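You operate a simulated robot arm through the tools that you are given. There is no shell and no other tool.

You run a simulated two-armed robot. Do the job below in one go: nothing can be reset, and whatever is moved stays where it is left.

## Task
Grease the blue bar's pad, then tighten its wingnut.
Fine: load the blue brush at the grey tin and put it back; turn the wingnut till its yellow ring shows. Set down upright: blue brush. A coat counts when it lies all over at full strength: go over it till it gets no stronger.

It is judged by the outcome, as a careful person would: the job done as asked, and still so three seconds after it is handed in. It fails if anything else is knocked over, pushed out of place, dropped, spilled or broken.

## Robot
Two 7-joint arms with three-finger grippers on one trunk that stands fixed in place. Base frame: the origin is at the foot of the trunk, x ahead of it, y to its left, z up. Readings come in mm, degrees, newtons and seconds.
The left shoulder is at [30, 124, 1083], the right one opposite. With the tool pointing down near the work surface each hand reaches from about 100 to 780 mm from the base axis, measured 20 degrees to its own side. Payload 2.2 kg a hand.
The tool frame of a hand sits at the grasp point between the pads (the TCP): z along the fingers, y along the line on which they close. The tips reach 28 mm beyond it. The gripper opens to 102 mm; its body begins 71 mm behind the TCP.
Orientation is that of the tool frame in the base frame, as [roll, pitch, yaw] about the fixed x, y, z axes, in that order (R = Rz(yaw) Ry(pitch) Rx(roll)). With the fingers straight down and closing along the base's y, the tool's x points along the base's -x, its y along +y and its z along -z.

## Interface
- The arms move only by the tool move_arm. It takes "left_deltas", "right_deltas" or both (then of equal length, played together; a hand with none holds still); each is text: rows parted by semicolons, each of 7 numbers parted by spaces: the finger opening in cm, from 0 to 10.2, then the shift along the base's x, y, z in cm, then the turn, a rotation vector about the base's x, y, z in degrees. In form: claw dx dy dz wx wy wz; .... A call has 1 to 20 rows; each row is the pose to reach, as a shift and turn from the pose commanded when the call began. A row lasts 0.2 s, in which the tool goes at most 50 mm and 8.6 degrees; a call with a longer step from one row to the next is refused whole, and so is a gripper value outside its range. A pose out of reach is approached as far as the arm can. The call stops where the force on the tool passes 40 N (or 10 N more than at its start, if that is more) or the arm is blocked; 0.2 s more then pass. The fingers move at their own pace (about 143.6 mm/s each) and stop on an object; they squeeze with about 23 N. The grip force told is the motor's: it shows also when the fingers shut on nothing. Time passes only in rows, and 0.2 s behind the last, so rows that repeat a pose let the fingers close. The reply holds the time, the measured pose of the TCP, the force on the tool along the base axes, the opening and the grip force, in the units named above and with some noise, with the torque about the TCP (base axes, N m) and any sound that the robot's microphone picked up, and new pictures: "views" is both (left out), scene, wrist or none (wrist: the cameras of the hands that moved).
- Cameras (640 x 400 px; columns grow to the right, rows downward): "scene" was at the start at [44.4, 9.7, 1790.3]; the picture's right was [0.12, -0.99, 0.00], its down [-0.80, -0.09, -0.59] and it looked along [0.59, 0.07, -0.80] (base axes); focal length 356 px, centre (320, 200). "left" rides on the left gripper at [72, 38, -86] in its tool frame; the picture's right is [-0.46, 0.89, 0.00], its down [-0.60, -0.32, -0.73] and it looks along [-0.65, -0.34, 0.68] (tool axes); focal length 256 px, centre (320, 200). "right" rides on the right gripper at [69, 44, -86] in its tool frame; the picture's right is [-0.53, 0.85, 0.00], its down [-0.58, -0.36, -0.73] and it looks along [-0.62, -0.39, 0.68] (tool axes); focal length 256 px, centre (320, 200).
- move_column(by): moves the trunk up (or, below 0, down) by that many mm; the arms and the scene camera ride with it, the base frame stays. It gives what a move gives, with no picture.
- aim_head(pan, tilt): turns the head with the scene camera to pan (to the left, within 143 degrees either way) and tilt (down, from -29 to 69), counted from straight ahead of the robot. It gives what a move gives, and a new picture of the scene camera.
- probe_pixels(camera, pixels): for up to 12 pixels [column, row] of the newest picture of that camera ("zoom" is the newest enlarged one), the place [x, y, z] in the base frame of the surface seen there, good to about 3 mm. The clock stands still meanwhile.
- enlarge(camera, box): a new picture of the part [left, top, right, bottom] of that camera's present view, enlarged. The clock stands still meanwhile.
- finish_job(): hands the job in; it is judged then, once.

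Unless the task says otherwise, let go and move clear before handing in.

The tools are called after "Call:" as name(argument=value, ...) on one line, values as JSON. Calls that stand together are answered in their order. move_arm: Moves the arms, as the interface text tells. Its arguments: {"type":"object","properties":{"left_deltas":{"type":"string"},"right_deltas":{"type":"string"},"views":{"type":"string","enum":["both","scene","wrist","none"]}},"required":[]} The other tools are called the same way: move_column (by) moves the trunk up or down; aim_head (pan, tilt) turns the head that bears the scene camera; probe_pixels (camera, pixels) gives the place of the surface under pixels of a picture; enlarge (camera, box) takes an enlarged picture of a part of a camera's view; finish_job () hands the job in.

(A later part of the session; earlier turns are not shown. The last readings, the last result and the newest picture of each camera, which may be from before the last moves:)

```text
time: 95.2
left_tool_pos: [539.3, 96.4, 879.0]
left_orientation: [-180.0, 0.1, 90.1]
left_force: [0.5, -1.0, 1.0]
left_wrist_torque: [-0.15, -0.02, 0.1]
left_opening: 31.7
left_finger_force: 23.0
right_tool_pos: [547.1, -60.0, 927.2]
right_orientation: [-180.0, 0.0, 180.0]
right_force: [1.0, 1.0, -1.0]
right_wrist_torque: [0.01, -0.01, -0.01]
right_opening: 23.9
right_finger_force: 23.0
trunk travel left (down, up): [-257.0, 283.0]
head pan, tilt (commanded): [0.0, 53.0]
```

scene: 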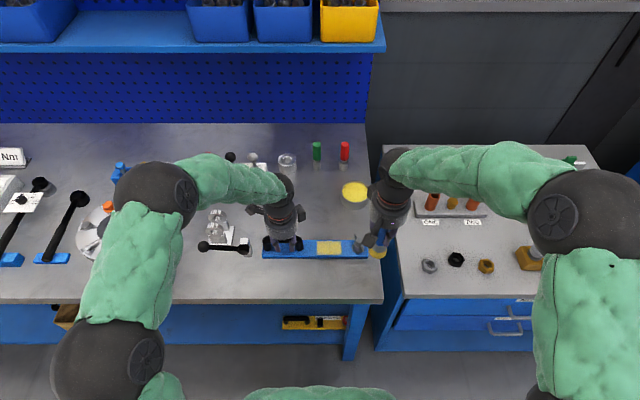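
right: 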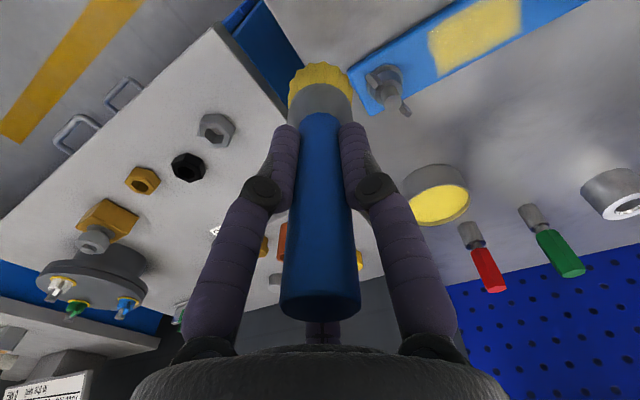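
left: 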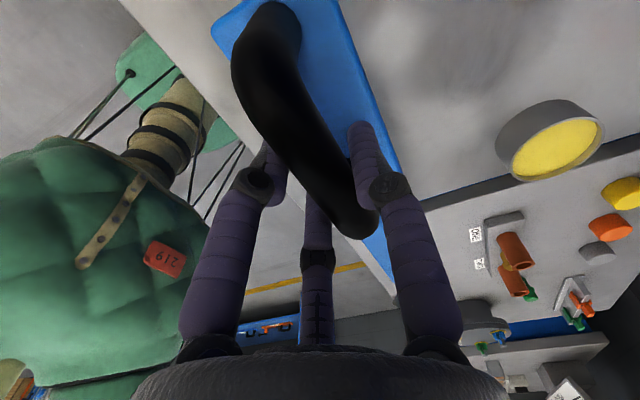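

The tip is just at the surface at the pad's right edge. I'll run strokes right along all four edges.

Call:
move_arm(right_deltas="0 -1.6 0 -0.03 0 0 0; 0 -1.6 1.3 -0.03 0 0 0; 0 -1.6 2.6 -0.03 0 0 0; 0 -1.6 3.9 -0.03 0 0 0; 0 -1.6 5.3 -0.03 0 0 0; 0 -0.8 5.3 -0.03 0 0 0; 0 0 5.3 -0.03 0 0 0; 0 0.8 5.3 -0.03 0 0 0; 0 1.6 5.3 -0.03 0 0 0; 0 1.6 3.9 -0.03 0 0 0; 0 1.6 2.6 -0.03 0 0 0; 0 1.6 1.3 -0.03 0 0 0; 0 1.6 0 -0.03 0 0 0; 0 0.8 0 -0.03 0 0 0; 0 0.8 1.3 -0.03 0 0 0; 0 0.8 2.6 -0.03 0 0 0; 0 0.8 3.9 -0.03 0 0 0; 0 0.8 5.3 -0.03 0 0 0; 0 -0.8 5.3 -0.03 0 0 0; 0 -0.8 3.9 -0.03 0 0 0", views="none")

Call:
move_arm(right_deltas="0 0 -1.3 0 0 0 0; 0 0 -2.6 0 0 0 0; 0 0 -3.9 0 0 0 0; 0 0.8 -3.9 0 0 0 0; 0 0.8 -2.6 0 0 0 0; 0 0.8 -1.3 0 0 0 0; 0 0.8 0 0 0 0 0; 0 0.8 1.4 0 0 0 0; 0 0.8 1.4 2 0 0 0; 0 -1 -1 5 0 0 0; 0 -3 -5 7 0 0 0; 0 -4.5 -9 8 0 0 0; 0 -4.5 -12 8 0 0 0", views="both")

Call:
enlarge(camera="scene", box=[310, 232, 360, 264])

Call:
enlarge(camera="right", box=[240, 0, 560, 200])

```text
time: 99.5
left_tool_pos: [539.9, 97.7, 878.5]
left_orientation: [180.0, 0.0, 90.1]
left_force: [-0.9, -1.5, 0.3]
left_wrist_torque: [0.34, 0.03, 0.0]
left_opening: 31.4
left_finger_force: 23.3
right_tool_pos: [540.0, -19.3, 926.2]
right_orientation: [180.0, 0.0, -180.0]
right_force: [1.5, 0.0, -0.6]
right_wrist_torque: [0.0, -0.03, -0.02]
right_opening: 23.6
right_finger_force: 22.5
trunk travel left (down, up): [-257.0, 283.0]
head pan, tilt (commanded): [0.0, 53.0]
```

```text
time: 102.2
left_tool_pos: [539.4, 96.9, 878.2]
left_orientation: [180.0, 0.0, 90.0]
left_force: [-0.2, -1.9, 0.7]
left_wrist_torque: [0.63, -0.01, 0.02]
left_opening: 31.7
left_finger_force: 22.6
right_tool_pos: [495.5, -139.0, 1006.6]
right_orientation: [-180.0, 0.0, -179.9]
right_force: [0.2, -0.5, -0.6]
right_wrist_torque: [0.0, 0.0, -0.02]
right_opening: 23.7
right_finger_force: 23.0
trunk travel left (down, up): [-257.0, 283.0]
head pan, tilt (commanded): [0.0, 53.0]
```

scene: 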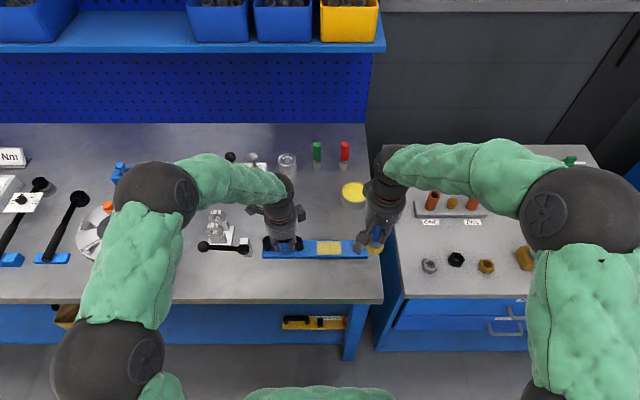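
right: 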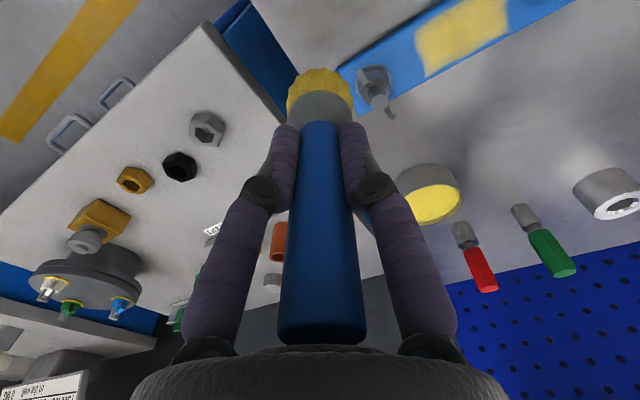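

```text
12.50 times, centred on (335, 248) of scene
```

zoom: 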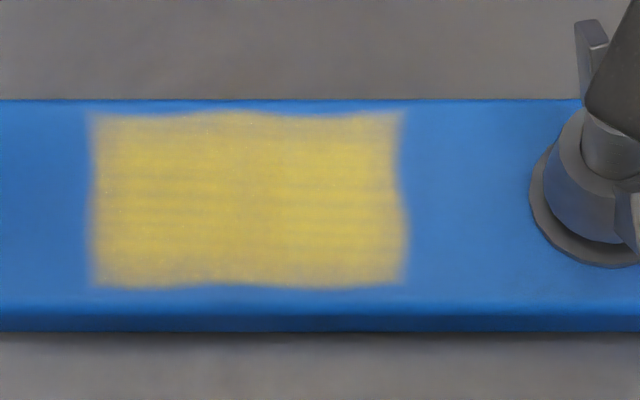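

```text
2.00 times, centred on (400, 100) of right
```

zoom: 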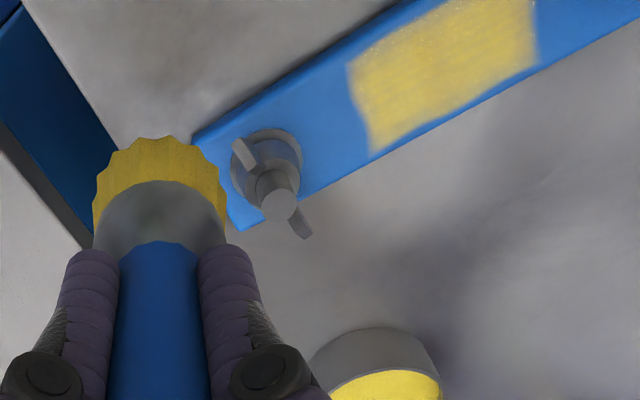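

The coat looks unchanged, but the brush has slid a few mm up into the grip, so that pass may have lost contact. I'll lower again over the pad with force feedback.

Call:
move_arm(right_deltas="0 2 4 -3 0 0 0; 0 4 8 -5.5 0 0 0; 0 5 11.3 -7 0 0 0; 0 5 11.3 -7.8 0 0 0; 0 5 11.3 -8.1 0 0 0; 0 5 11.3 -8.25 0 0 0; 0 5 11.3 -8.3 0 0 0", views="none")

```text
refused: row 1 steps farther than a row can; nothing moved
```

Call:
move_arm(right_deltas="0 1.5 3 -2 0 0 0; 0 3 6 -4 0 0 0; 0 4.2 9 -5.5 0 0 0; 0 5 11.3 -7 0 0 0; 0 5 11.3 -7.8 0 0 0; 0 5 11.3 -8.1 0 0 0; 0 5 11.3 -8.25 0 0 0; 0 5 11.3 -8.3 0 0 0", views="none")

```text
time: 104.0
left_tool_pos: [539.7, 97.5, 879.0]
left_orientation: [-180.0, 0.1, 90.1]
left_force: [0.1, -0.7, 0.6]
left_wrist_torque: [-0.11, -0.01, -0.01]
left_opening: 31.5
left_finger_force: 23.0
right_tool_pos: [543.6, -26.4, 923.5]
right_orientation: [-179.9, 0.0, 180.0]
right_force: [-0.3, 0.2, -0.6]
right_wrist_torque: [-0.03, 0.03, 0.0]
right_opening: 23.9
right_finger_force: 23.1
trunk travel left (down, up): [-257.0, 283.0]
head pan, tilt (commanded): [0.0, 53.0]
```

Still no contact at z=923.5, confirming the slide. I'll creep down further.

Call:
move_arm(right_deltas="0 0 0 -0.1 0 0 0; 0 0 0 -0.2 0 0 0; 0 0 0 -0.3 0 0 0", views="none")

```text
time: 104.8
left_tool_pos: [538.8, 97.2, 879.2]
left_orientation: [180.0, 0.0, 90.0]
left_force: [0.7, 0.1, -1.4]
left_wrist_torque: [-0.01, -0.01, -0.06]
left_opening: 31.8
left_finger_force: 22.2
right_tool_pos: [544.5, -25.8, 920.8]
right_orientation: [179.9, 0.0, -179.9]
right_force: [-0.5, -0.4, -0.8]
right_wrist_torque: [-0.01, -0.01, 0.0]
right_opening: 24.1
right_finger_force: 23.0
trunk travel left (down, up): [-257.0, 283.0]
head pan, tilt (commanded): [0.0, 53.0]
```

Call:
move_arm(right_deltas="0 0 0 -0.1 0 0 0; 0 0 0 -0.2 0 0 0; 0 0 0 -0.3 0 0 0", views="wrist")

```text
time: 105.7
left_tool_pos: [539.8, 96.7, 878.5]
left_orientation: [180.0, 0.0, 90.0]
left_force: [4.2, -0.3, -5.9]
left_wrist_torque: [0.19, -0.02, 0.05]
left_opening: 31.9
left_finger_force: 23.4
right_tool_pos: [545.0, -26.3, 918.0]
right_orientation: [-180.0, 0.1, 180.0]
right_force: [-3.9, 0.4, 9.6]
right_wrist_torque: [0.17, 0.49, 0.05]
right_opening: 23.6
right_finger_force: 22.9
trunk travel left (down, up): [-257.0, 283.0]
head pan, tilt (commanded): [0.0, 53.0]
```

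right: 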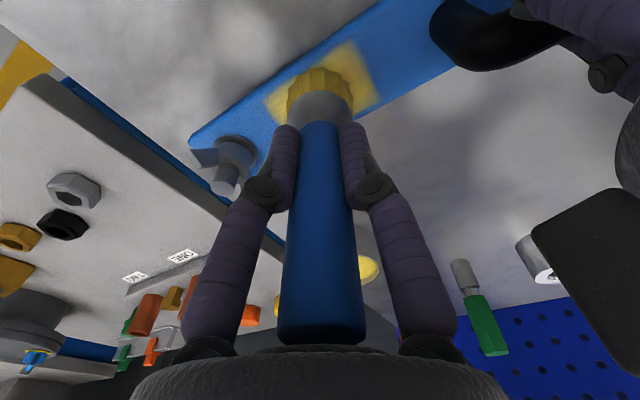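

Contact now at z=918 (10 N); the brush slid about 9 mm up in the grip, which is tolerable. I'll raster in shorter calls, checking the force each time.

Call:
move_arm(right_deltas="0 0 0 0 0 0 0; 0 0 1 0 0 0 0; 0 0 1.9 0 0 0 0; 0 1 1.9 0 0 0 0; 0 1.5 1 0 0 0 0; 0 1.5 0 0 0 0 0; 0 1.5 -1 0 0 0 0; 0 1.5 -2 0 0 0 0; 0 1.5 -3 0 0 0 0; 0 0.7 -3 0 0 0 0; 0 0.7 -2 0 0 0 0; 0 0.7 -1 0 0 0 0", views="none")

```text
time: 108.2
left_tool_pos: [539.1, 97.3, 877.7]
left_orientation: [-180.0, -0.1, 89.9]
left_force: [1.9, 4.0, -8.0]
left_wrist_torque: [-0.3, 0.07, 0.14]
left_opening: 31.6
left_finger_force: 22.9
right_tool_pos: [550.5, -36.7, 917.5]
right_orientation: [-180.0, 0.1, 179.9]
right_force: [-1.8, -6.3, 16.7]
right_wrist_torque: [-0.34, 0.05, 0.01]
right_opening: 23.9
right_finger_force: 23.5
trunk travel left (down, up): [-257.0, 283.0]
head pan, tilt (commanded): [0.0, 53.0]
```

Contact is good (17 N, a bit high). I'll raise 0.6 mm and cover the other half.

Call:
move_arm(right_deltas="0 0 0 0.06 0 0 0; 0 0 1 0.06 0 0 0; 0 0 2 0.06 0 0 0; 0 0 2.9 0.06 0 0 0; 0 -0.8 2.9 0.06 0 0 0; 0 -1.6 2.9 0.06 0 0 0; 0 -2.2 2.9 0.06 0 0 0; 0 -2.2 2 0.06 0 0 0; 0 -2.2 1 0.06 0 0 0; 0 -2.2 0 0.06 0 0 0; 0 -2.2 -1 0.06 0 0 0; 0 -2.2 -2 0.06 0 0 0; 0 -1.4 -2 0.06 0 0 0; 0 -1.4 -1 0.06 0 0 0; 0 -1.4 0 0.06 0 0 0; 0 -1.4 1 0.06 0 0 0; 0 -1.4 2 0.06 0 0 0; 0 -1.4 2.9 0.06 0 0 0", views="none")

```text
time: 112.0
left_tool_pos: [540.4, 95.8, 878.4]
left_orientation: [180.0, 0.0, 90.0]
left_force: [0.8, -0.3, 0.2]
left_wrist_torque: [-0.2, 0.02, -0.06]
left_opening: 31.6
left_finger_force: 23.3
right_tool_pos: [536.5, -6.2, 920.0]
right_orientation: [-180.0, 0.0, 180.0]
right_force: [-0.4, -0.7, -0.5]
right_wrist_torque: [0.01, 0.0, -0.01]
right_opening: 24.0
right_finger_force: 22.8
trunk travel left (down, up): [-257.0, 283.0]
head pan, tilt (commanded): [0.0, 53.0]
```

No contact at this height at the end of the stroke. I'll lift and look at the coat and the brush before another pass.

Call:
move_arm(right_deltas="0 0 0 2 0 0 0; 0 -1 -3 4 0 0 0; 0 -2.5 -6 6 0 0 0; 0 -4.5 -9.5 8 0 0 0; 0 -4.5 -13 8 0 0 0", views="both")

Call:
enlarge(camera="scene", box=[310, 232, 360, 264])

Call:
enlarge(camera="right", box=[400, 0, 560, 100])

```text
time: 113.2
left_tool_pos: [538.8, 97.2, 878.0]
left_orientation: [180.0, -0.1, 89.9]
left_force: [-0.5, -1.9, 1.0]
left_wrist_torque: [0.75, 0.03, 0.04]
left_opening: 31.4
left_finger_force: 22.4
right_tool_pos: [489.6, -138.2, 998.3]
right_orientation: [179.9, 0.0, -180.0]
right_force: [-0.1, -0.4, -0.6]
right_wrist_torque: [-0.02, 0.0, 0.02]
right_opening: 23.9
right_finger_force: 23.0
trunk travel left (down, up): [-257.0, 283.0]
head pan, tilt (commanded): [0.0, 53.0]
```

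scene: 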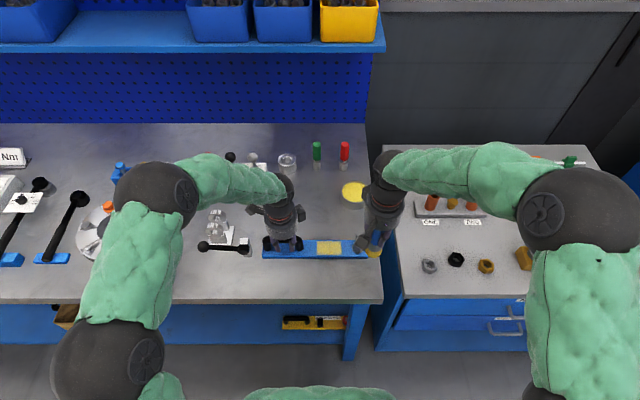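
right: 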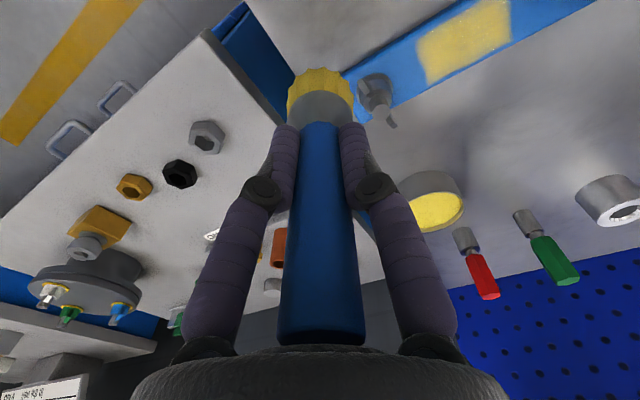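

```text
12.50 times, centred on (335, 248) of scene
```

zoom: 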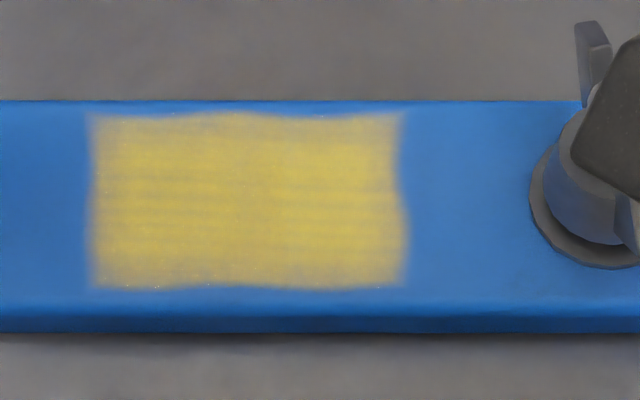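

```text
4.00 times, centred on (480, 50) of right
```

zoom: 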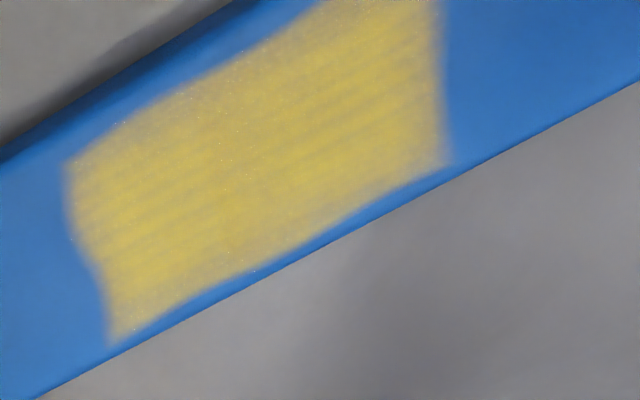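

The coat's pattern and strength look identical to the previous picture, i.e. saturated over most of it. To be sure of the ends, I'll make one more verified pass along the right end first, with contact force checked.

Call:
move_arm(right_deltas="0 1.5 2.5 -2 0 0 0; 0 3 5 -4 0 0 0; 0 4.5 7 -6 0 0 0; 0 5.6 8.5 -7.2 0 0 0; 0 5.6 8.5 -7.8 0 0 0; 0 5.6 8.5 -8.05 0 0 0", views="none")

```text
time: 114.7
left_tool_pos: [538.7, 96.5, 877.5]
left_orientation: [-180.0, 0.1, 90.1]
left_force: [-1.0, -0.2, -0.2]
left_wrist_torque: [-0.01, -0.01, -0.03]
left_opening: 31.7
left_finger_force: 23.1
right_tool_pos: [548.7, -51.7, 917.0]
right_orientation: [180.0, 0.0, 180.0]
right_force: [0.3, 0.1, -1.3]
right_wrist_torque: [0.04, 0.02, 0.01]
right_opening: 24.1
right_finger_force: 23.4
trunk travel left (down, up): [-257.0, 283.0]
head pan, tilt (commanded): [0.0, 53.0]
```

Call:
move_arm(right_deltas="0 0 0 -0.06 0 0 0; 0 0 0 -0.12 0 0 0; 0 0 0 -0.17 0 0 0", views="none")

```text
time: 115.5
left_tool_pos: [538.2, 97.3, 878.6]
left_orientation: [-180.0, 0.1, 90.2]
left_force: [3.4, 1.6, -5.8]
left_wrist_torque: [-0.09, 0.0, 0.14]
left_opening: 31.7
left_finger_force: 23.0
right_tool_pos: [548.0, -51.6, 917.7]
right_orientation: [180.0, 0.2, -180.0]
right_force: [-3.3, -3.3, 14.7]
right_wrist_torque: [0.0, 0.37, 0.03]
right_opening: 24.1
right_finger_force: 22.8
trunk travel left (down, up): [-257.0, 283.0]
head pan, tilt (commanded): [0.0, 53.0]
```

Contact 15 N at the right end. I'll stroke across the right third of the pad at this level.

Call:
move_arm(right_deltas="0 0 0 0.03 0 0 0; 0 0.8 0 0.03 0 0 0; 0 1.5 0 0.03 0 0 0; 0 1.5 -0.7 0.03 0 0 0; 0 0.5 -0.7 0.03 0 0 0; 0 -0.5 -0.7 0.03 0 0 0; 0 -1.6 -0.7 0.03 0 0 0; 0 -1.6 0.2 0.03 0 0 0; 0 -0.6 0.2 0.03 0 0 0; 0 0.4 0.2 0.03 0 0 0; 0 1.4 0.2 0.03 0 0 0; 0 1.4 1.1 0.03 0 0 0; 0 0.4 1.1 0.03 0 0 0; 0 -0.6 1.1 0.03 0 0 0; 0 -1.6 1.1 0.03 0 0 0", views="none")

```text
time: 118.7
left_tool_pos: [538.7, 96.1, 877.8]
left_orientation: [180.0, 0.1, 90.1]
left_force: [-1.6, 0.3, -1.7]
left_wrist_torque: [0.02, -0.04, -0.07]
left_opening: 31.8
left_finger_force: 22.8
right_tool_pos: [532.8, -41.5, 916.5]
right_orientation: [180.0, -0.1, -180.0]
right_force: [-0.3, 0.2, -1.8]
right_wrist_torque: [-0.02, 0.0, -0.01]
right_opening: 24.0
right_finger_force: 22.8
trunk travel left (down, up): [-257.0, 283.0]
head pan, tilt (commanded): [0.0, 53.0]
```

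Contact faded again (small further slip). I'll press down to regain contact and cover the middle and left parts.

Call:
move_arm(right_deltas="0 0 0.5 -0.1 0 0 0; 0 0 0.5 -0.2 0 0 0; 0 0 0.5 -0.3 0 0 0", views="none")

```text
time: 119.5
left_tool_pos: [538.9, 98.0, 877.4]
left_orientation: [-180.0, 0.0, 90.1]
left_force: [5.5, 1.3, -10.0]
left_wrist_torque: [-0.06, 0.01, 0.23]
left_opening: 31.3
left_finger_force: 23.2
right_tool_pos: [533.3, -36.5, 914.6]
right_orientation: [-179.9, 0.1, 180.0]
right_force: [-5.8, -1.8, 20.7]
right_wrist_torque: [-0.03, 0.26, 0.02]
right_opening: 24.0
right_finger_force: 23.1
trunk travel left (down, up): [-257.0, 283.0]
head pan, tilt (commanded): [0.0, 53.0]
```

Contact 21 N; easing 0.6 mm and stroking the middle and left parts.

Call:
move_arm(right_deltas="0 0 0 0.06 0 0 0; 0 0 1 0.06 0 0 0; 0 0 2 0.06 0 0 0; 0 0 3 0.06 0 0 0; 0 1 3 0.06 0 0 0; 0 2 3 0.06 0 0 0; 0 2.8 3 0.05 0 0 0; 0 2.8 2 0.05 0 0 0; 0 1.8 2 0.05 0 0 0; 0 0.8 2 0.05 0 0 0", views="none")

```text
time: 121.7
left_tool_pos: [538.1, 96.7, 877.9]
left_orientation: [179.9, 0.0, 90.0]
left_force: [-1.3, 1.2, -1.7]
left_wrist_torque: [-0.26, -0.07, 0.14]
left_opening: 31.4
left_finger_force: 23.2
right_tool_pos: [539.5, -15.7, 912.1]
right_orientation: [179.9, 0.0, 180.0]
right_force: [2.4, -0.6, 5.3]
right_wrist_torque: [-0.08, -0.18, -0.03]
right_opening: 23.8
right_finger_force: 23.7
trunk travel left (down, up): [-257.0, 283.0]
head pan, tilt (commanded): [0.0, 53.0]
```

Good light contact (6 N). I'll keep going over the middle at this level.

Call:
move_arm(right_deltas="0 0 0 -0.03 0 0 0; 0 0 -1 -0.03 0 0 0; 0 0 -2 -0.03 0 0 0; 0 0 -3 -0.03 0 0 0; 0 1 -3 -0.03 0 0 0; 0 2 -3 -0.03 0 0 0; 0 2 -2 -0.03 0 0 0; 0 2 -1 -0.03 0 0 0; 0 2 0 -0.03 0 0 0; 0 2 0.9 -0.03 0 0 0; 0 1 0.9 -0.03 0 0 0; 0 0 0.9 -0.03 0 0 0; 0 -0.8 0.9 -0.03 0 0 0; 0 -0.8 0 -0.03 0 0 0", views="none")

```text
time: 124.7
left_tool_pos: [539.3, 96.9, 877.5]
left_orientation: [180.0, 0.0, 90.1]
left_force: [1.6, -1.1, 2.8]
left_wrist_torque: [0.11, -0.02, 0.08]
left_opening: 31.5
left_finger_force: 23.5
right_tool_pos: [532.8, -16.2, 913.8]
right_orientation: [-179.9, 0.1, 180.0]
right_force: [0.4, -0.5, -0.4]
right_wrist_torque: [-0.01, -0.02, 0.0]
right_opening: 23.9
right_finger_force: 23.4
trunk travel left (down, up): [-257.0, 283.0]
head pan, tilt (commanded): [0.0, 53.0]
```

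Contact ended at the last spot; I'll lift off and compare the coat again, and check the bristles and grip.

Call:
move_arm(right_deltas="0 0 0 2 0 0 0; 0 -1 -3 4 0 0 0; 0 -2.5 -6 6 0 0 0; 0 -4 -9.5 8.5 0 0 0; 0 -4 -13 9 0 0 0", views="both")

Call:
enlarge(camera="scene", box=[310, 232, 360, 264])

Call:
enlarge(camera="right", box=[400, 0, 560, 100])

```text
time: 125.8
left_tool_pos: [538.5, 96.6, 877.3]
left_orientation: [179.9, 0.0, 90.1]
left_force: [-0.6, -1.9, 5.5]
left_wrist_torque: [0.66, -0.02, 0.23]
left_opening: 31.5
left_finger_force: 22.8
right_tool_pos: [489.7, -147.3, 1003.6]
right_orientation: [179.9, 0.0, -179.9]
right_force: [-0.5, -0.5, -0.5]
right_wrist_torque: [0.0, 0.01, 0.02]
right_opening: 23.8
right_finger_force: 23.2
trunk travel left (down, up): [-257.0, 283.0]
head pan, tilt (commanded): [0.0, 53.0]
```

scene: 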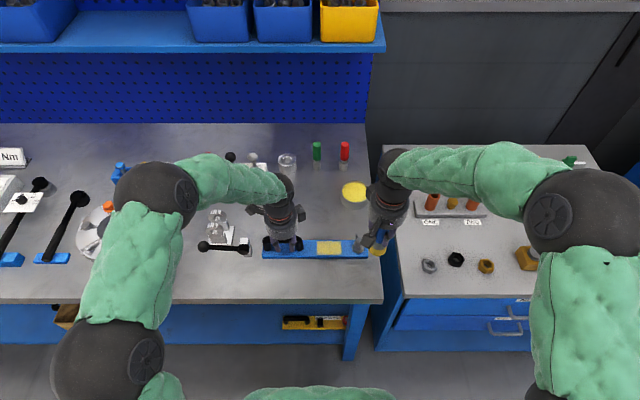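
right: 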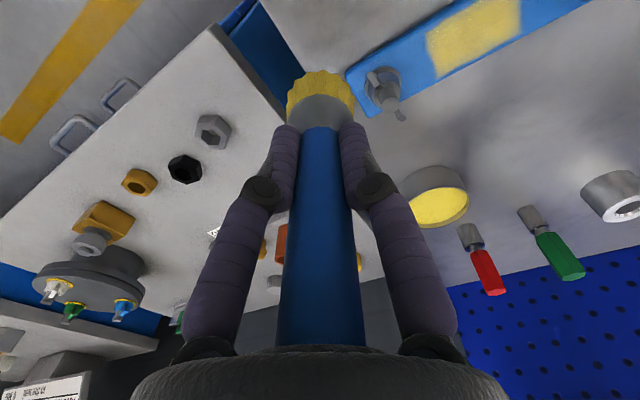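

```text
12.50 times, centred on (335, 248) of scene
```

zoom: 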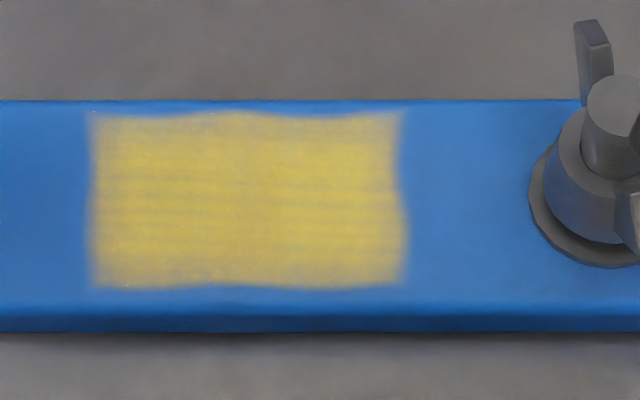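

```text
4.00 times, centred on (480, 50) of right
```

zoom: 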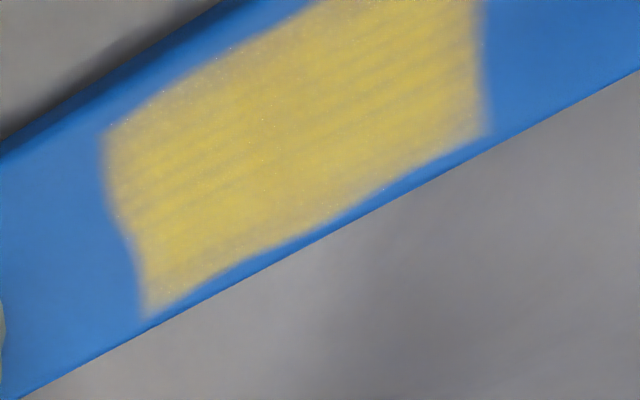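

The coat pattern is unchanged over repeated passes, so it's saturated. To be sure its left edge (y≈+11) is the pad's own edge and not just my brush's limit, I'll check the clearance to the left gripper before stroking a little further left.

Call:
enlarge(camera="scene", box=[230, 160, 370, 270])

Call:
probe_pixels(camera="scene", pixels=[[302, 210], [303, 216], [299, 206], [298, 222], [297, 240], [295, 215], [250, 208], [292, 240], [300, 240], [302, 246]])

```text
3.64 times, centred on (300, 215) of scene
```

zoom: 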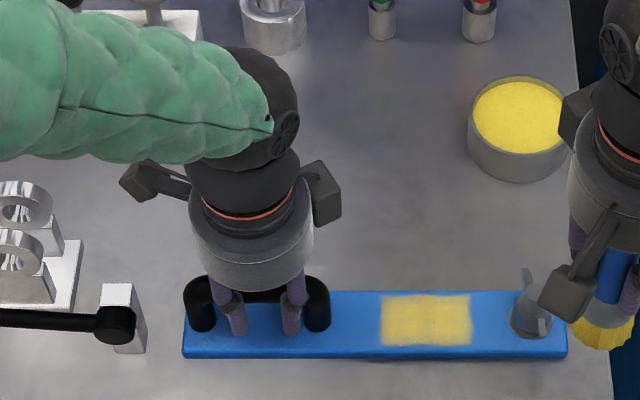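

```text
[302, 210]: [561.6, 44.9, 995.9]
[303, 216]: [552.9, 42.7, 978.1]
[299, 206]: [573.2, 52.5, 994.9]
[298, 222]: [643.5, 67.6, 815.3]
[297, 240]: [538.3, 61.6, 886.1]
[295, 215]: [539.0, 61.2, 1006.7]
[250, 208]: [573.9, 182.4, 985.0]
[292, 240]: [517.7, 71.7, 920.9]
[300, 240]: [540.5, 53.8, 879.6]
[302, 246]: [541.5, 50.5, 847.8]
```

The left gripper's side box (y≥42, z 975–1000) would be only ~8 mm from the right gripper, so I can't go further left as is. I'll shift the left grip 16 mm along the handle to +y to make room.

Call:
move_arm(left_deltas="4 0 0 0 0 0 0; 6 0 0 0 0 0 0; 6 0 0.8 0 0 0 0; 6 0 1.6 0 0 0 0; 6 0 1.6 0 0 0 0; 3 0 1.6 0 0 0 0; 0 0 1.6 0 0 0 0; 0 0 1.6 0 0 0 0", views="both")

```text
time: 127.7
left_tool_pos: [539.0, 111.7, 878.5]
left_orientation: [180.0, 0.0, 90.0]
left_force: [-1.5, -0.4, 0.2]
left_wrist_torque: [0.05, -0.02, -0.03]
left_opening: 31.8
left_finger_force: 23.1
right_tool_pos: [491.5, -146.8, 1002.7]
right_orientation: [-179.9, 0.0, -179.8]
right_force: [0.1, 0.7, -0.2]
right_wrist_torque: [-0.01, 0.0, 0.02]
right_opening: 23.7
right_finger_force: 23.5
trunk travel left (down, up): [-257.0, 283.0]
head pan, tilt (commanded): [0.0, 53.0]
```

scene: 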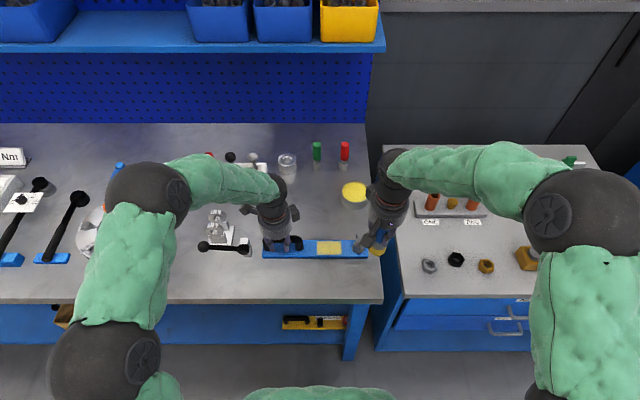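
left: 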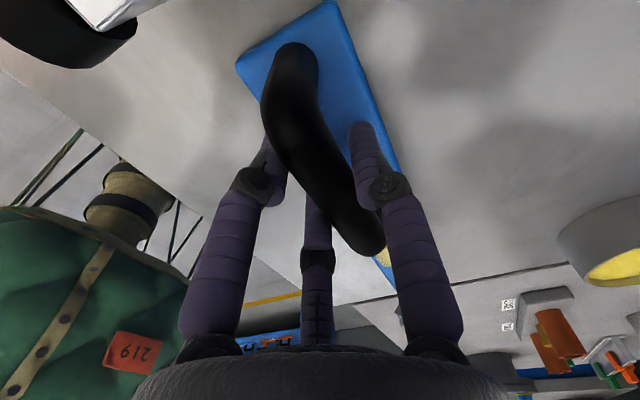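

The grip is now at y≈112. I'll bring the brush to the pad's left edge and find contact there.

Call:
move_arm(right_deltas="0 1.5 3.5 -2 0 0 0; 0 3 7 -4 0 0 0; 0 4.5 10.5 -5.5 0 0 0; 0 5.5 14 -7 0 0 0; 0 5.5 14.2 -8 0 0 0; 0 5.5 14.2 -8.6 0 0 0; 0 5.5 14.2 -8.8 0 0 0", views="none")

```text
time: 129.2
left_tool_pos: [538.9, 112.1, 879.0]
left_orientation: [-180.0, 0.0, 90.0]
left_force: [-0.5, -1.0, -0.8]
left_wrist_torque: [-0.08, -0.02, -0.07]
left_opening: 31.5
left_finger_force: 22.8
right_tool_pos: [548.4, -4.6, 915.3]
right_orientation: [-180.0, -0.1, -180.0]
right_force: [0.9, 0.6, -0.4]
right_wrist_torque: [-0.02, -0.03, 0.01]
right_opening: 23.8
right_finger_force: 22.9
trunk travel left (down, up): [-257.0, 283.0]
head pan, tilt (commanded): [0.0, 53.0]
```

Call:
move_arm(right_deltas="0 0 0 -0.1 0 0 0; 0 0 0 -0.2 0 0 0; 0 0 0 -0.26 0 0 0", views="wrist")

```text
time: 130.1
left_tool_pos: [539.0, 111.9, 878.9]
left_orientation: [-179.9, -0.1, 90.0]
left_force: [1.4, -2.0, 0.3]
left_wrist_torque: [-0.01, -0.01, -0.02]
left_opening: 31.4
left_finger_force: 23.1
right_tool_pos: [547.7, -3.2, 914.4]
right_orientation: [-180.0, 0.0, 180.0]
right_force: [-0.4, -0.6, -1.1]
right_wrist_torque: [-0.02, 0.02, -0.01]
right_opening: 23.9
right_finger_force: 22.8
trunk travel left (down, up): [-257.0, 283.0]
head pan, tilt (commanded): [0.0, 53.0]
```

right: 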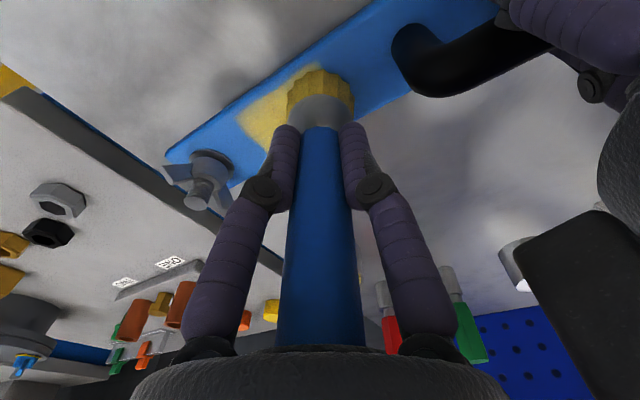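

Still just clear. I'll creep down another 2.5 mm.

Call:
move_arm(right_deltas="0 0 0 -0.08 0 0 0; 0 0 0 -0.16 0 0 0; 0 0 0 -0.22 0 0 0", views="none")

```text
time: 130.8
left_tool_pos: [538.0, 111.7, 877.8]
left_orientation: [180.0, -0.1, 90.1]
left_force: [6.5, -1.5, -8.3]
left_wrist_torque: [0.13, 0.06, 0.23]
left_opening: 31.5
left_finger_force: 22.8
right_tool_pos: [548.0, -2.8, 912.2]
right_orientation: [179.9, 0.2, 179.9]
right_force: [-6.9, 0.4, 23.3]
right_wrist_torque: [0.15, 0.4, 0.03]
right_opening: 24.1
right_finger_force: 23.2
trunk travel left (down, up): [-257.0, 283.0]
head pan, tilt (commanded): [0.0, 53.0]
```

Contact 23 N. I'll ease up 0.8 mm and stroke the left end out to y≈+6 across the width, then lift and look.

Call:
move_arm(right_deltas="0 0 0 0.08 0 0 0; 0 0 0.8 0.08 0 0 0; 0 -1 0.8 0.08 0 0 0; 0 -1.6 0.8 0.08 0 0 0; 0 -1.6 0 0.08 0 0 0; 0 -0.8 0 0.07 0 0 0; 0 0 0 0.07 0 0 0; 0 0.8 0 0.07 0 0 0; 0 1.4 0 0.07 0 0 0; 0 1.4 0.8 0.07 0 0 0; 0 0.4 0.8 0.06 0 0 0; 0 -0.6 0.8 0.06 0 0 0; 0 -0.6 -0.2 0.06 0 0 0", views="none")

Call:
move_arm(right_deltas="0 0 0 2 0 0 0; 0 -1 -3 4 0 0 0; 0 -2.5 -6 6 0 0 0; 0 -4.5 -9.5 8 0 0 0; 0 -4.5 -13.5 9 0 0 0", views="both")

Call:
enlarge(camera="scene", box=[310, 232, 360, 264])

Call:
enlarge(camera="right", box=[400, 0, 560, 100])

```text
time: 132.6
left_tool_pos: [538.6, 112.4, 876.5]
left_orientation: [180.0, 0.0, 90.2]
left_force: [-3.3, 0.1, 6.0]
left_wrist_torque: [-0.13, 0.03, 0.1]
left_opening: 31.6
left_finger_force: 23.3
right_tool_pos: [550.3, -3.3, 911.4]
right_orientation: [-180.0, 0.0, -179.9]
right_force: [0.8, -0.7, 3.1]
right_wrist_torque: [0.01, -0.1, -0.02]
right_opening: 23.7
right_finger_force: 23.0
trunk travel left (down, up): [-257.0, 283.0]
head pan, tilt (commanded): [0.0, 53.0]
stopped in row 8 (right hand): the force on the tool passed its limit at 41 N (the readings are from after the stop); the commanded pose is now the measured one
```

```text
time: 133.8
left_tool_pos: [538.8, 112.2, 877.3]
left_orientation: [-179.9, 0.0, 90.1]
left_force: [-3.3, -0.7, 10.2]
left_wrist_torque: [0.69, -0.1, 0.21]
left_opening: 31.7
left_finger_force: 22.9
right_tool_pos: [503.9, -136.3, 1001.9]
right_orientation: [-180.0, 0.0, -179.9]
right_force: [-0.1, -0.5, -1.9]
right_wrist_torque: [-0.04, 0.01, 0.01]
right_opening: 23.8
right_finger_force: 23.2
trunk travel left (down, up): [-257.0, 283.0]
head pan, tilt (commanded): [0.0, 53.0]
```

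scene: 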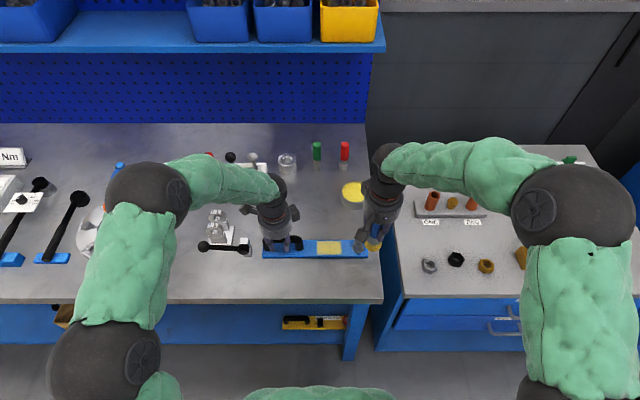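
right: 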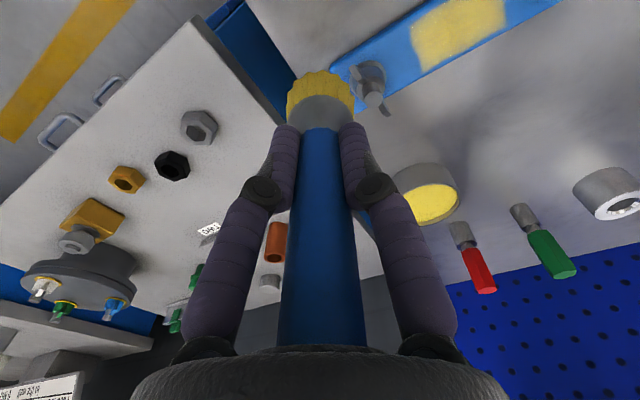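

```text
12.50 times, centred on (335, 248) of scene
```

zoom: 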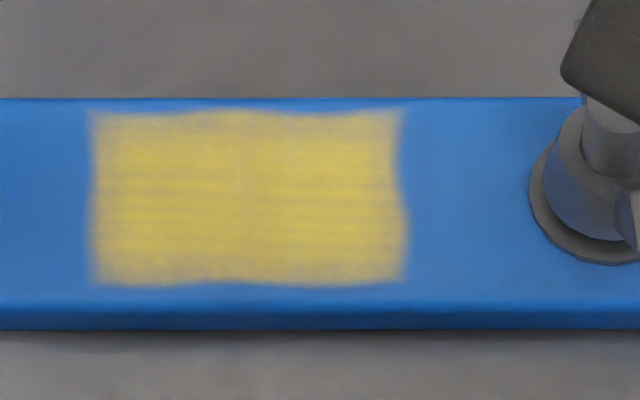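

```text
4.00 times, centred on (480, 50) of right
```

zoom: 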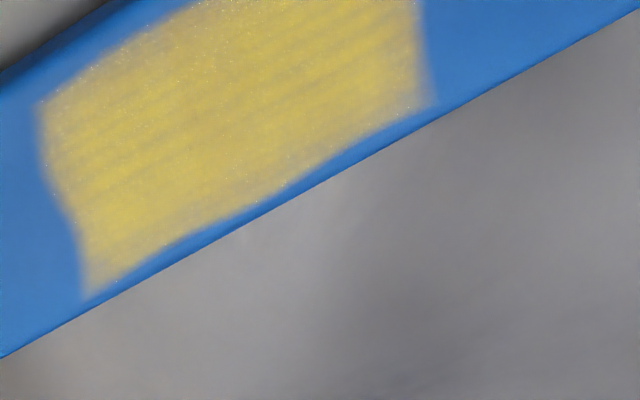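

The left edge stayed put although the brush went past it, and the coat is unchanged — the pad is fully coated. Next I'll put the brush back: first the left hand lets go of the handle and rises, so I can lower the trunk for reach.

Call:
move_arm(left_deltas="4 0 0 0 0 0 0; 7 0 0 0 0 0 0; 7 0 0 0 0 0 0; 7 0 0 3 0 0 0; 7 0 0 7 0 0 0; 7 0 0 11 0 0 0; 7 0 0 13 0 0 0; 7 0 0 13 0 0 0", right_deltas="0 0 0 1 0 0 0; 0 2 0 2 0 0 0; 0 4 0 2 0 0 0; 0 6 0 2 0 0 0; 0 9 2 2 0 0 0; 0 12 4 2 0 0 0; 0 15 6 2 0 0 0; 0 15 6 2 0 0 0", views="both")

```text
time: 135.6
left_tool_pos: [538.8, 112.5, 1008.2]
left_orientation: [180.0, 0.1, 90.2]
left_force: [-0.8, -0.1, -0.2]
left_wrist_torque: [0.01, 0.0, 0.04]
left_opening: 70.0
left_finger_force: 0.0
right_tool_pos: [658.7, -78.3, 1023.0]
right_orientation: [179.9, 0.0, -179.9]
right_force: [0.5, 0.3, -0.2]
right_wrist_torque: [0.01, 0.0, 0.01]
right_opening: 23.9
right_finger_force: 23.6
trunk travel left (down, up): [-257.0, 283.0]
head pan, tilt (commanded): [0.0, 53.0]
```

scene: 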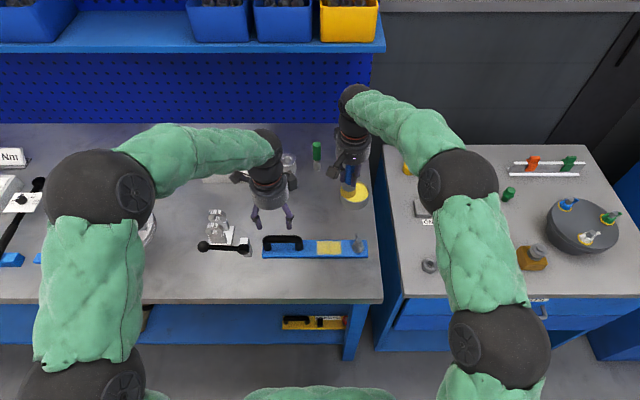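
right: 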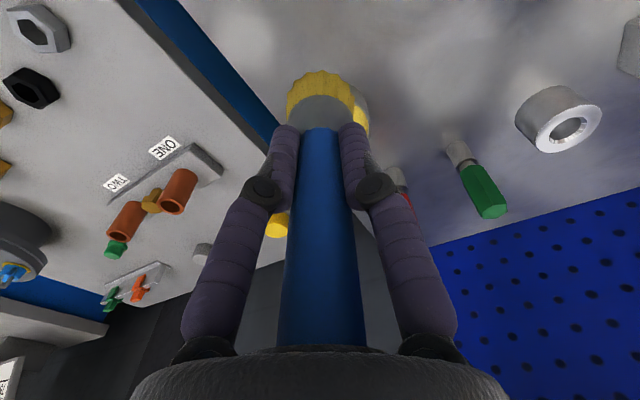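
left: 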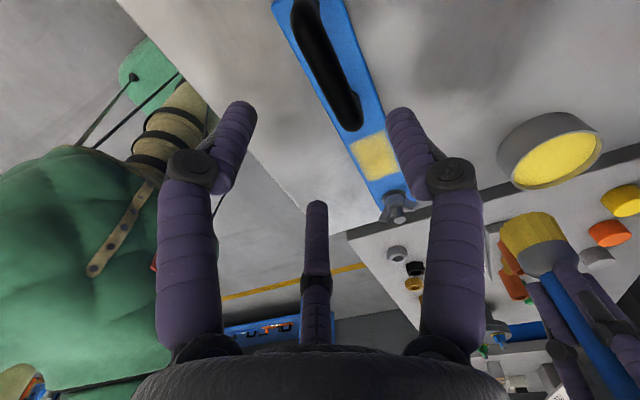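

The handle is free and the bar stays put. I'll lower the trunk 40 mm (both hands stay well above everything), then bring the brush over its place.

Call:
move_column(by=-40)

Call:
move_arm(right_deltas="0 1.5 2.5 0 0 0 0; 0 3 5 0 0 0 0; 0 4.5 7.5 0 0 0 0; 0 6 9 0 0 0 0; 0 6.8 10 0 0 0 0; 0 6.8 10 0 0 0 0", views="both")

```text
time: 136.4
left_tool_pos: [539.2, 111.4, 966.6]
left_orientation: [180.0, -0.1, 90.2]
left_force: [-0.5, 0.3, 0.0]
left_wrist_torque: [0.01, -0.01, 0.04]
left_opening: 69.9
left_finger_force: 0.0
right_tool_pos: [658.2, -79.5, 982.1]
right_orientation: [-179.9, 0.0, -179.8]
right_force: [-0.2, -0.7, -0.6]
right_wrist_torque: [0.02, -0.02, 0.01]
right_opening: 23.9
right_finger_force: 23.1
trunk travel left (down, up): [-217.0, 323.0]
head pan, tilt (commanded): [0.0, 53.0]
```

```text
time: 137.8
left_tool_pos: [539.6, 112.3, 966.6]
left_orientation: [-180.0, 0.1, 90.1]
left_force: [-0.2, 0.1, 0.2]
left_wrist_torque: [0.0, 0.02, 0.0]
left_opening: 69.9
left_finger_force: 0.1
right_tool_pos: [721.8, 21.9, 981.6]
right_orientation: [-180.0, 0.1, -179.9]
right_force: [0.1, -0.7, -1.4]
right_wrist_torque: [-0.04, 0.01, 0.02]
right_opening: 23.8
right_finger_force: 23.2
right hand out of reach, approached as far as the arm can: row 5, 6
trunk travel left (down, up): [-217.0, 323.0]
head pan, tilt (commanded): [0.0, 53.0]
```

scene: 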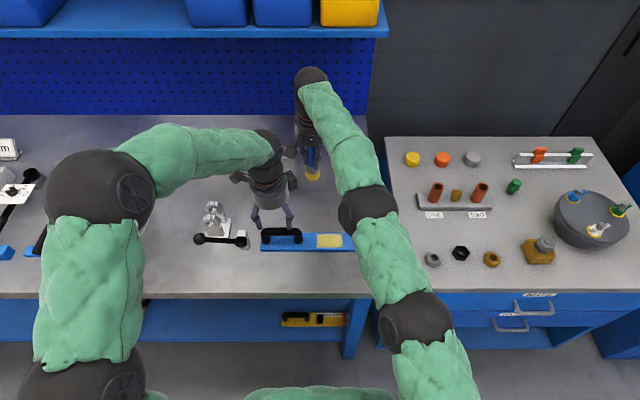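
right: 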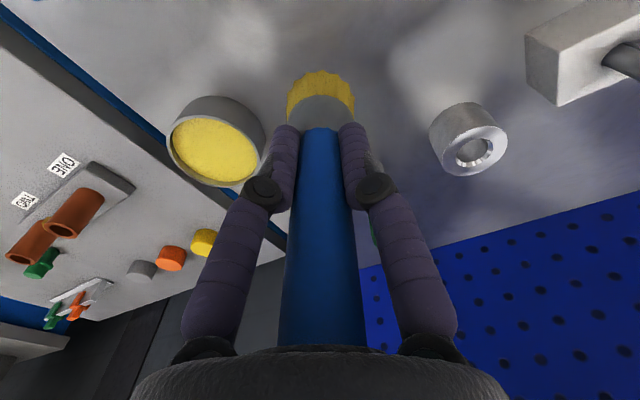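

At this height reach falls 5 mm short in x, but improves lower down. I'll descend and recover the x as it comes within reach.

Call:
move_arm(right_deltas="0 0.1 0 -2 0 0 0; 0 0.3 0 -4 0 0 0; 0 0.5 0 -6 0 0 0; 0 0.5 0 -7 0 0 0; 0 0.5 0 -7.5 0 0 0", views="wrist")

```text
time: 139.0
left_tool_pos: [538.0, 112.6, 966.6]
left_orientation: [-180.0, 0.0, 90.1]
left_force: [0.3, 0.5, -0.3]
left_wrist_torque: [0.01, -0.01, 0.01]
left_opening: 69.9
left_finger_force: 0.0
right_tool_pos: [725.9, 20.3, 905.1]
right_orientation: [-179.9, -0.1, -179.8]
right_force: [-0.6, 1.2, -0.2]
right_wrist_torque: [0.02, 0.02, 0.0]
right_opening: 23.8
right_finger_force: 23.1
trunk travel left (down, up): [-217.0, 323.0]
head pan, tilt (commanded): [0.0, 53.0]
```

right: 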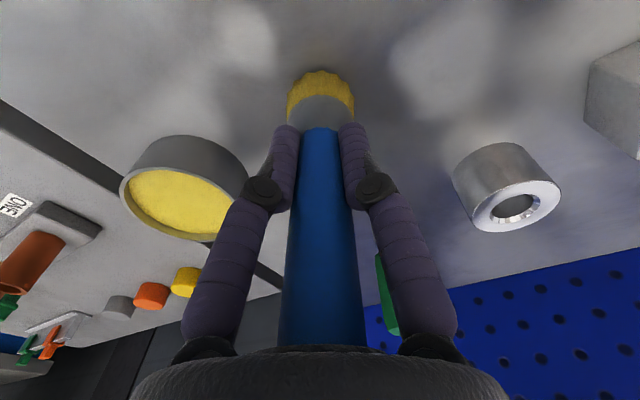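

The brush is over its original spot. I'll lower gently to find the bench (expected near z≈896).

Call:
move_arm(right_deltas="0 0.1 0.1 -0.4 0 0 0; 0 0.1 0.1 -0.7 0 0 0; 0 0.1 0.1 -0.85 0 0 0; 0 0.1 0.1 -0.95 0 0 0", views="none")

```text
time: 140.0
left_tool_pos: [537.9, 113.2, 965.7]
left_orientation: [180.0, 0.0, 90.1]
left_force: [0.5, -0.2, -0.2]
left_wrist_torque: [-0.01, -0.01, -0.03]
left_opening: 70.0
left_finger_force: 0.1
right_tool_pos: [727.0, 20.7, 899.4]
right_orientation: [-180.0, 0.2, 180.0]
right_force: [-0.8, -0.4, 5.8]
right_wrist_torque: [-0.01, -0.03, 0.0]
right_opening: 23.7
right_finger_force: 22.6
trunk travel left (down, up): [-217.0, 323.0]
head pan, tilt (commanded): [0.0, 53.0]
```

The bristles rest on the bench (6 N). I'll open the fingers in steps and check the brush stands on its own.

Call:
move_arm(right_deltas="3 0 0 0 0 0 0; 4 0 0 0 0 0 0; 4 0 0 0 0 0 0; 5.5 0 0 0 0 0 0; 7 0 0 0 0 0 0; 7 0 0 0 0 0 0", views="both")

Call:
enlarge(camera="scene", box=[270, 100, 370, 200])

```text
time: 141.4
left_tool_pos: [537.8, 113.1, 967.1]
left_orientation: [-179.9, 0.0, 90.0]
left_force: [0.3, -0.4, 0.1]
left_wrist_torque: [-0.02, -0.01, 0.0]
left_opening: 70.1
left_finger_force: 0.0
right_tool_pos: [726.4, 20.8, 898.7]
right_orientation: [-179.9, 0.1, -180.0]
right_force: [0.6, -0.4, 13.3]
right_wrist_torque: [0.04, 0.03, 0.03]
right_opening: 70.1
right_finger_force: 0.1
trunk travel left (down, up): [-217.0, 323.0]
head pan, tilt (commanded): [0.0, 53.0]
```

scene: 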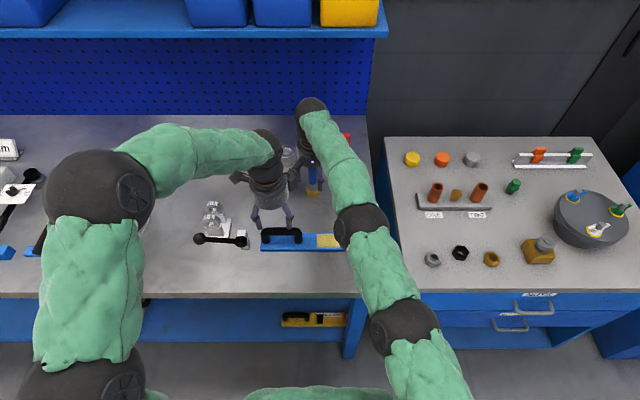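
right: 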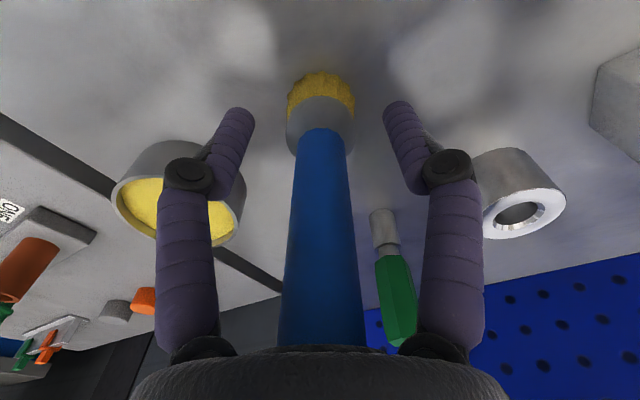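

```text
4.00 times, centred on (320, 150) of scene
```

zoom: 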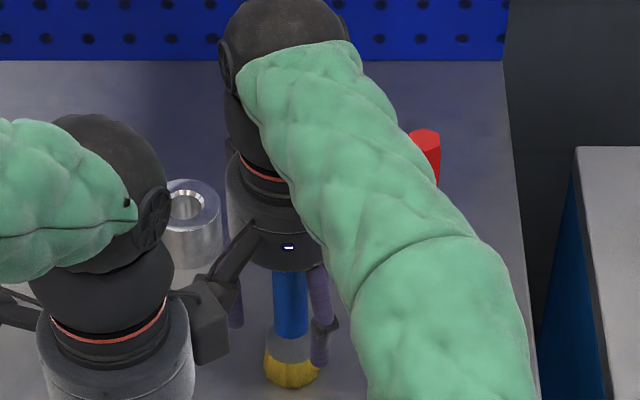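

The fingers are open; the palm is resting on the brush's top (13 N). I'll raise the trunk straight up slowly so that the hand leaves the brush without any sideways motion.

Call:
move_column(by=15)

Call:
enlarge(camera="right", box=[160, 0, 480, 360])

```text
time: 142.0
left_tool_pos: [539.0, 113.1, 981.4]
left_orientation: [-180.0, 0.0, 90.1]
left_force: [-0.1, -0.6, 0.1]
left_wrist_torque: [0.0, -0.02, -0.01]
left_opening: 69.7
left_finger_force: 0.0
right_tool_pos: [726.5, 22.1, 911.3]
right_orientation: [-179.9, -0.1, -179.8]
right_force: [-0.1, 0.1, -0.8]
right_wrist_torque: [0.0, 0.0, -0.01]
right_opening: 70.0
right_finger_force: 0.1
trunk travel left (down, up): [-232.0, 308.0]
head pan, tilt (commanded): [0.0, 53.0]
```

```text
1.11 times, centred on (320, 180) of right
```

zoom: 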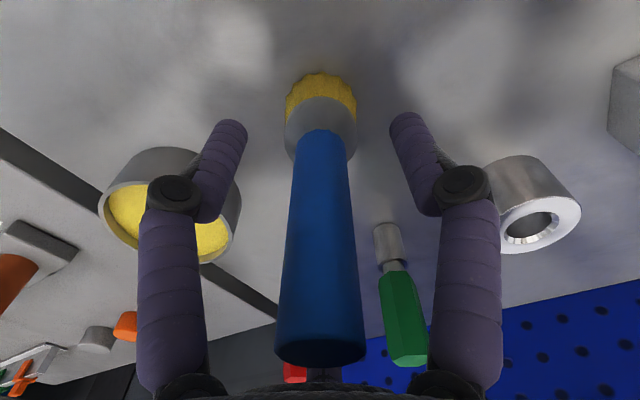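

The brush stands free and upright inside the open fingers, forces are zero. I'll raise the trunk further so the hand clears the brush top.

Call:
move_column(by=50)

Call:
move_column(by=50)

Call:
enlarge(camera="right", box=[160, 0, 480, 360])

```text
time: 142.9
left_tool_pos: [539.1, 112.6, 1031.6]
left_orientation: [-179.8, 0.0, 90.1]
left_force: [0.8, 0.1, -0.1]
left_wrist_torque: [-0.01, 0.02, 0.03]
left_opening: 70.1
left_finger_force: 0.0
right_tool_pos: [728.1, 21.0, 960.0]
right_orientation: [-179.9, 0.0, -179.9]
right_force: [-0.7, -0.4, 0.0]
right_wrist_torque: [-0.03, 0.01, 0.02]
right_opening: 70.0
right_finger_force: 0.2
trunk travel left (down, up): [-282.0, 258.0]
head pan, tilt (commanded): [0.0, 53.0]
```

```text
time: 143.9
left_tool_pos: [538.9, 113.0, 1080.9]
left_orientation: [-179.9, 0.0, 90.2]
left_force: [-0.2, -0.4, 1.1]
left_wrist_torque: [-0.01, 0.01, 0.02]
left_opening: 70.2
left_finger_force: 0.1
right_tool_pos: [727.7, 22.1, 1011.3]
right_orientation: [-179.9, -0.2, -179.9]
right_force: [0.3, 0.0, -1.1]
right_wrist_torque: [-0.02, 0.03, 0.0]
right_opening: 70.0
right_finger_force: 0.0
trunk travel left (down, up): [-332.0, 208.0]
head pan, tilt (commanded): [0.0, 53.0]
```

```text
1.11 times, centred on (320, 180) of right
```

zoom: 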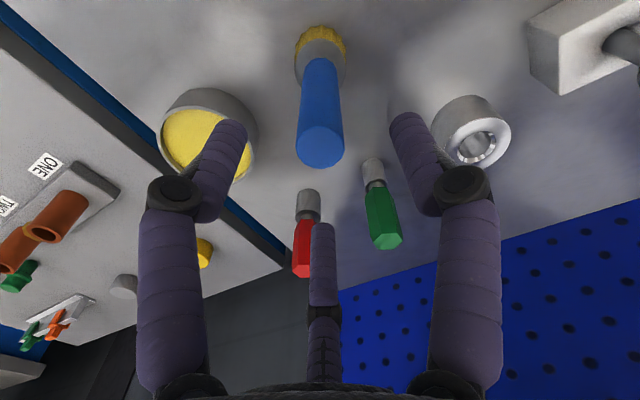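

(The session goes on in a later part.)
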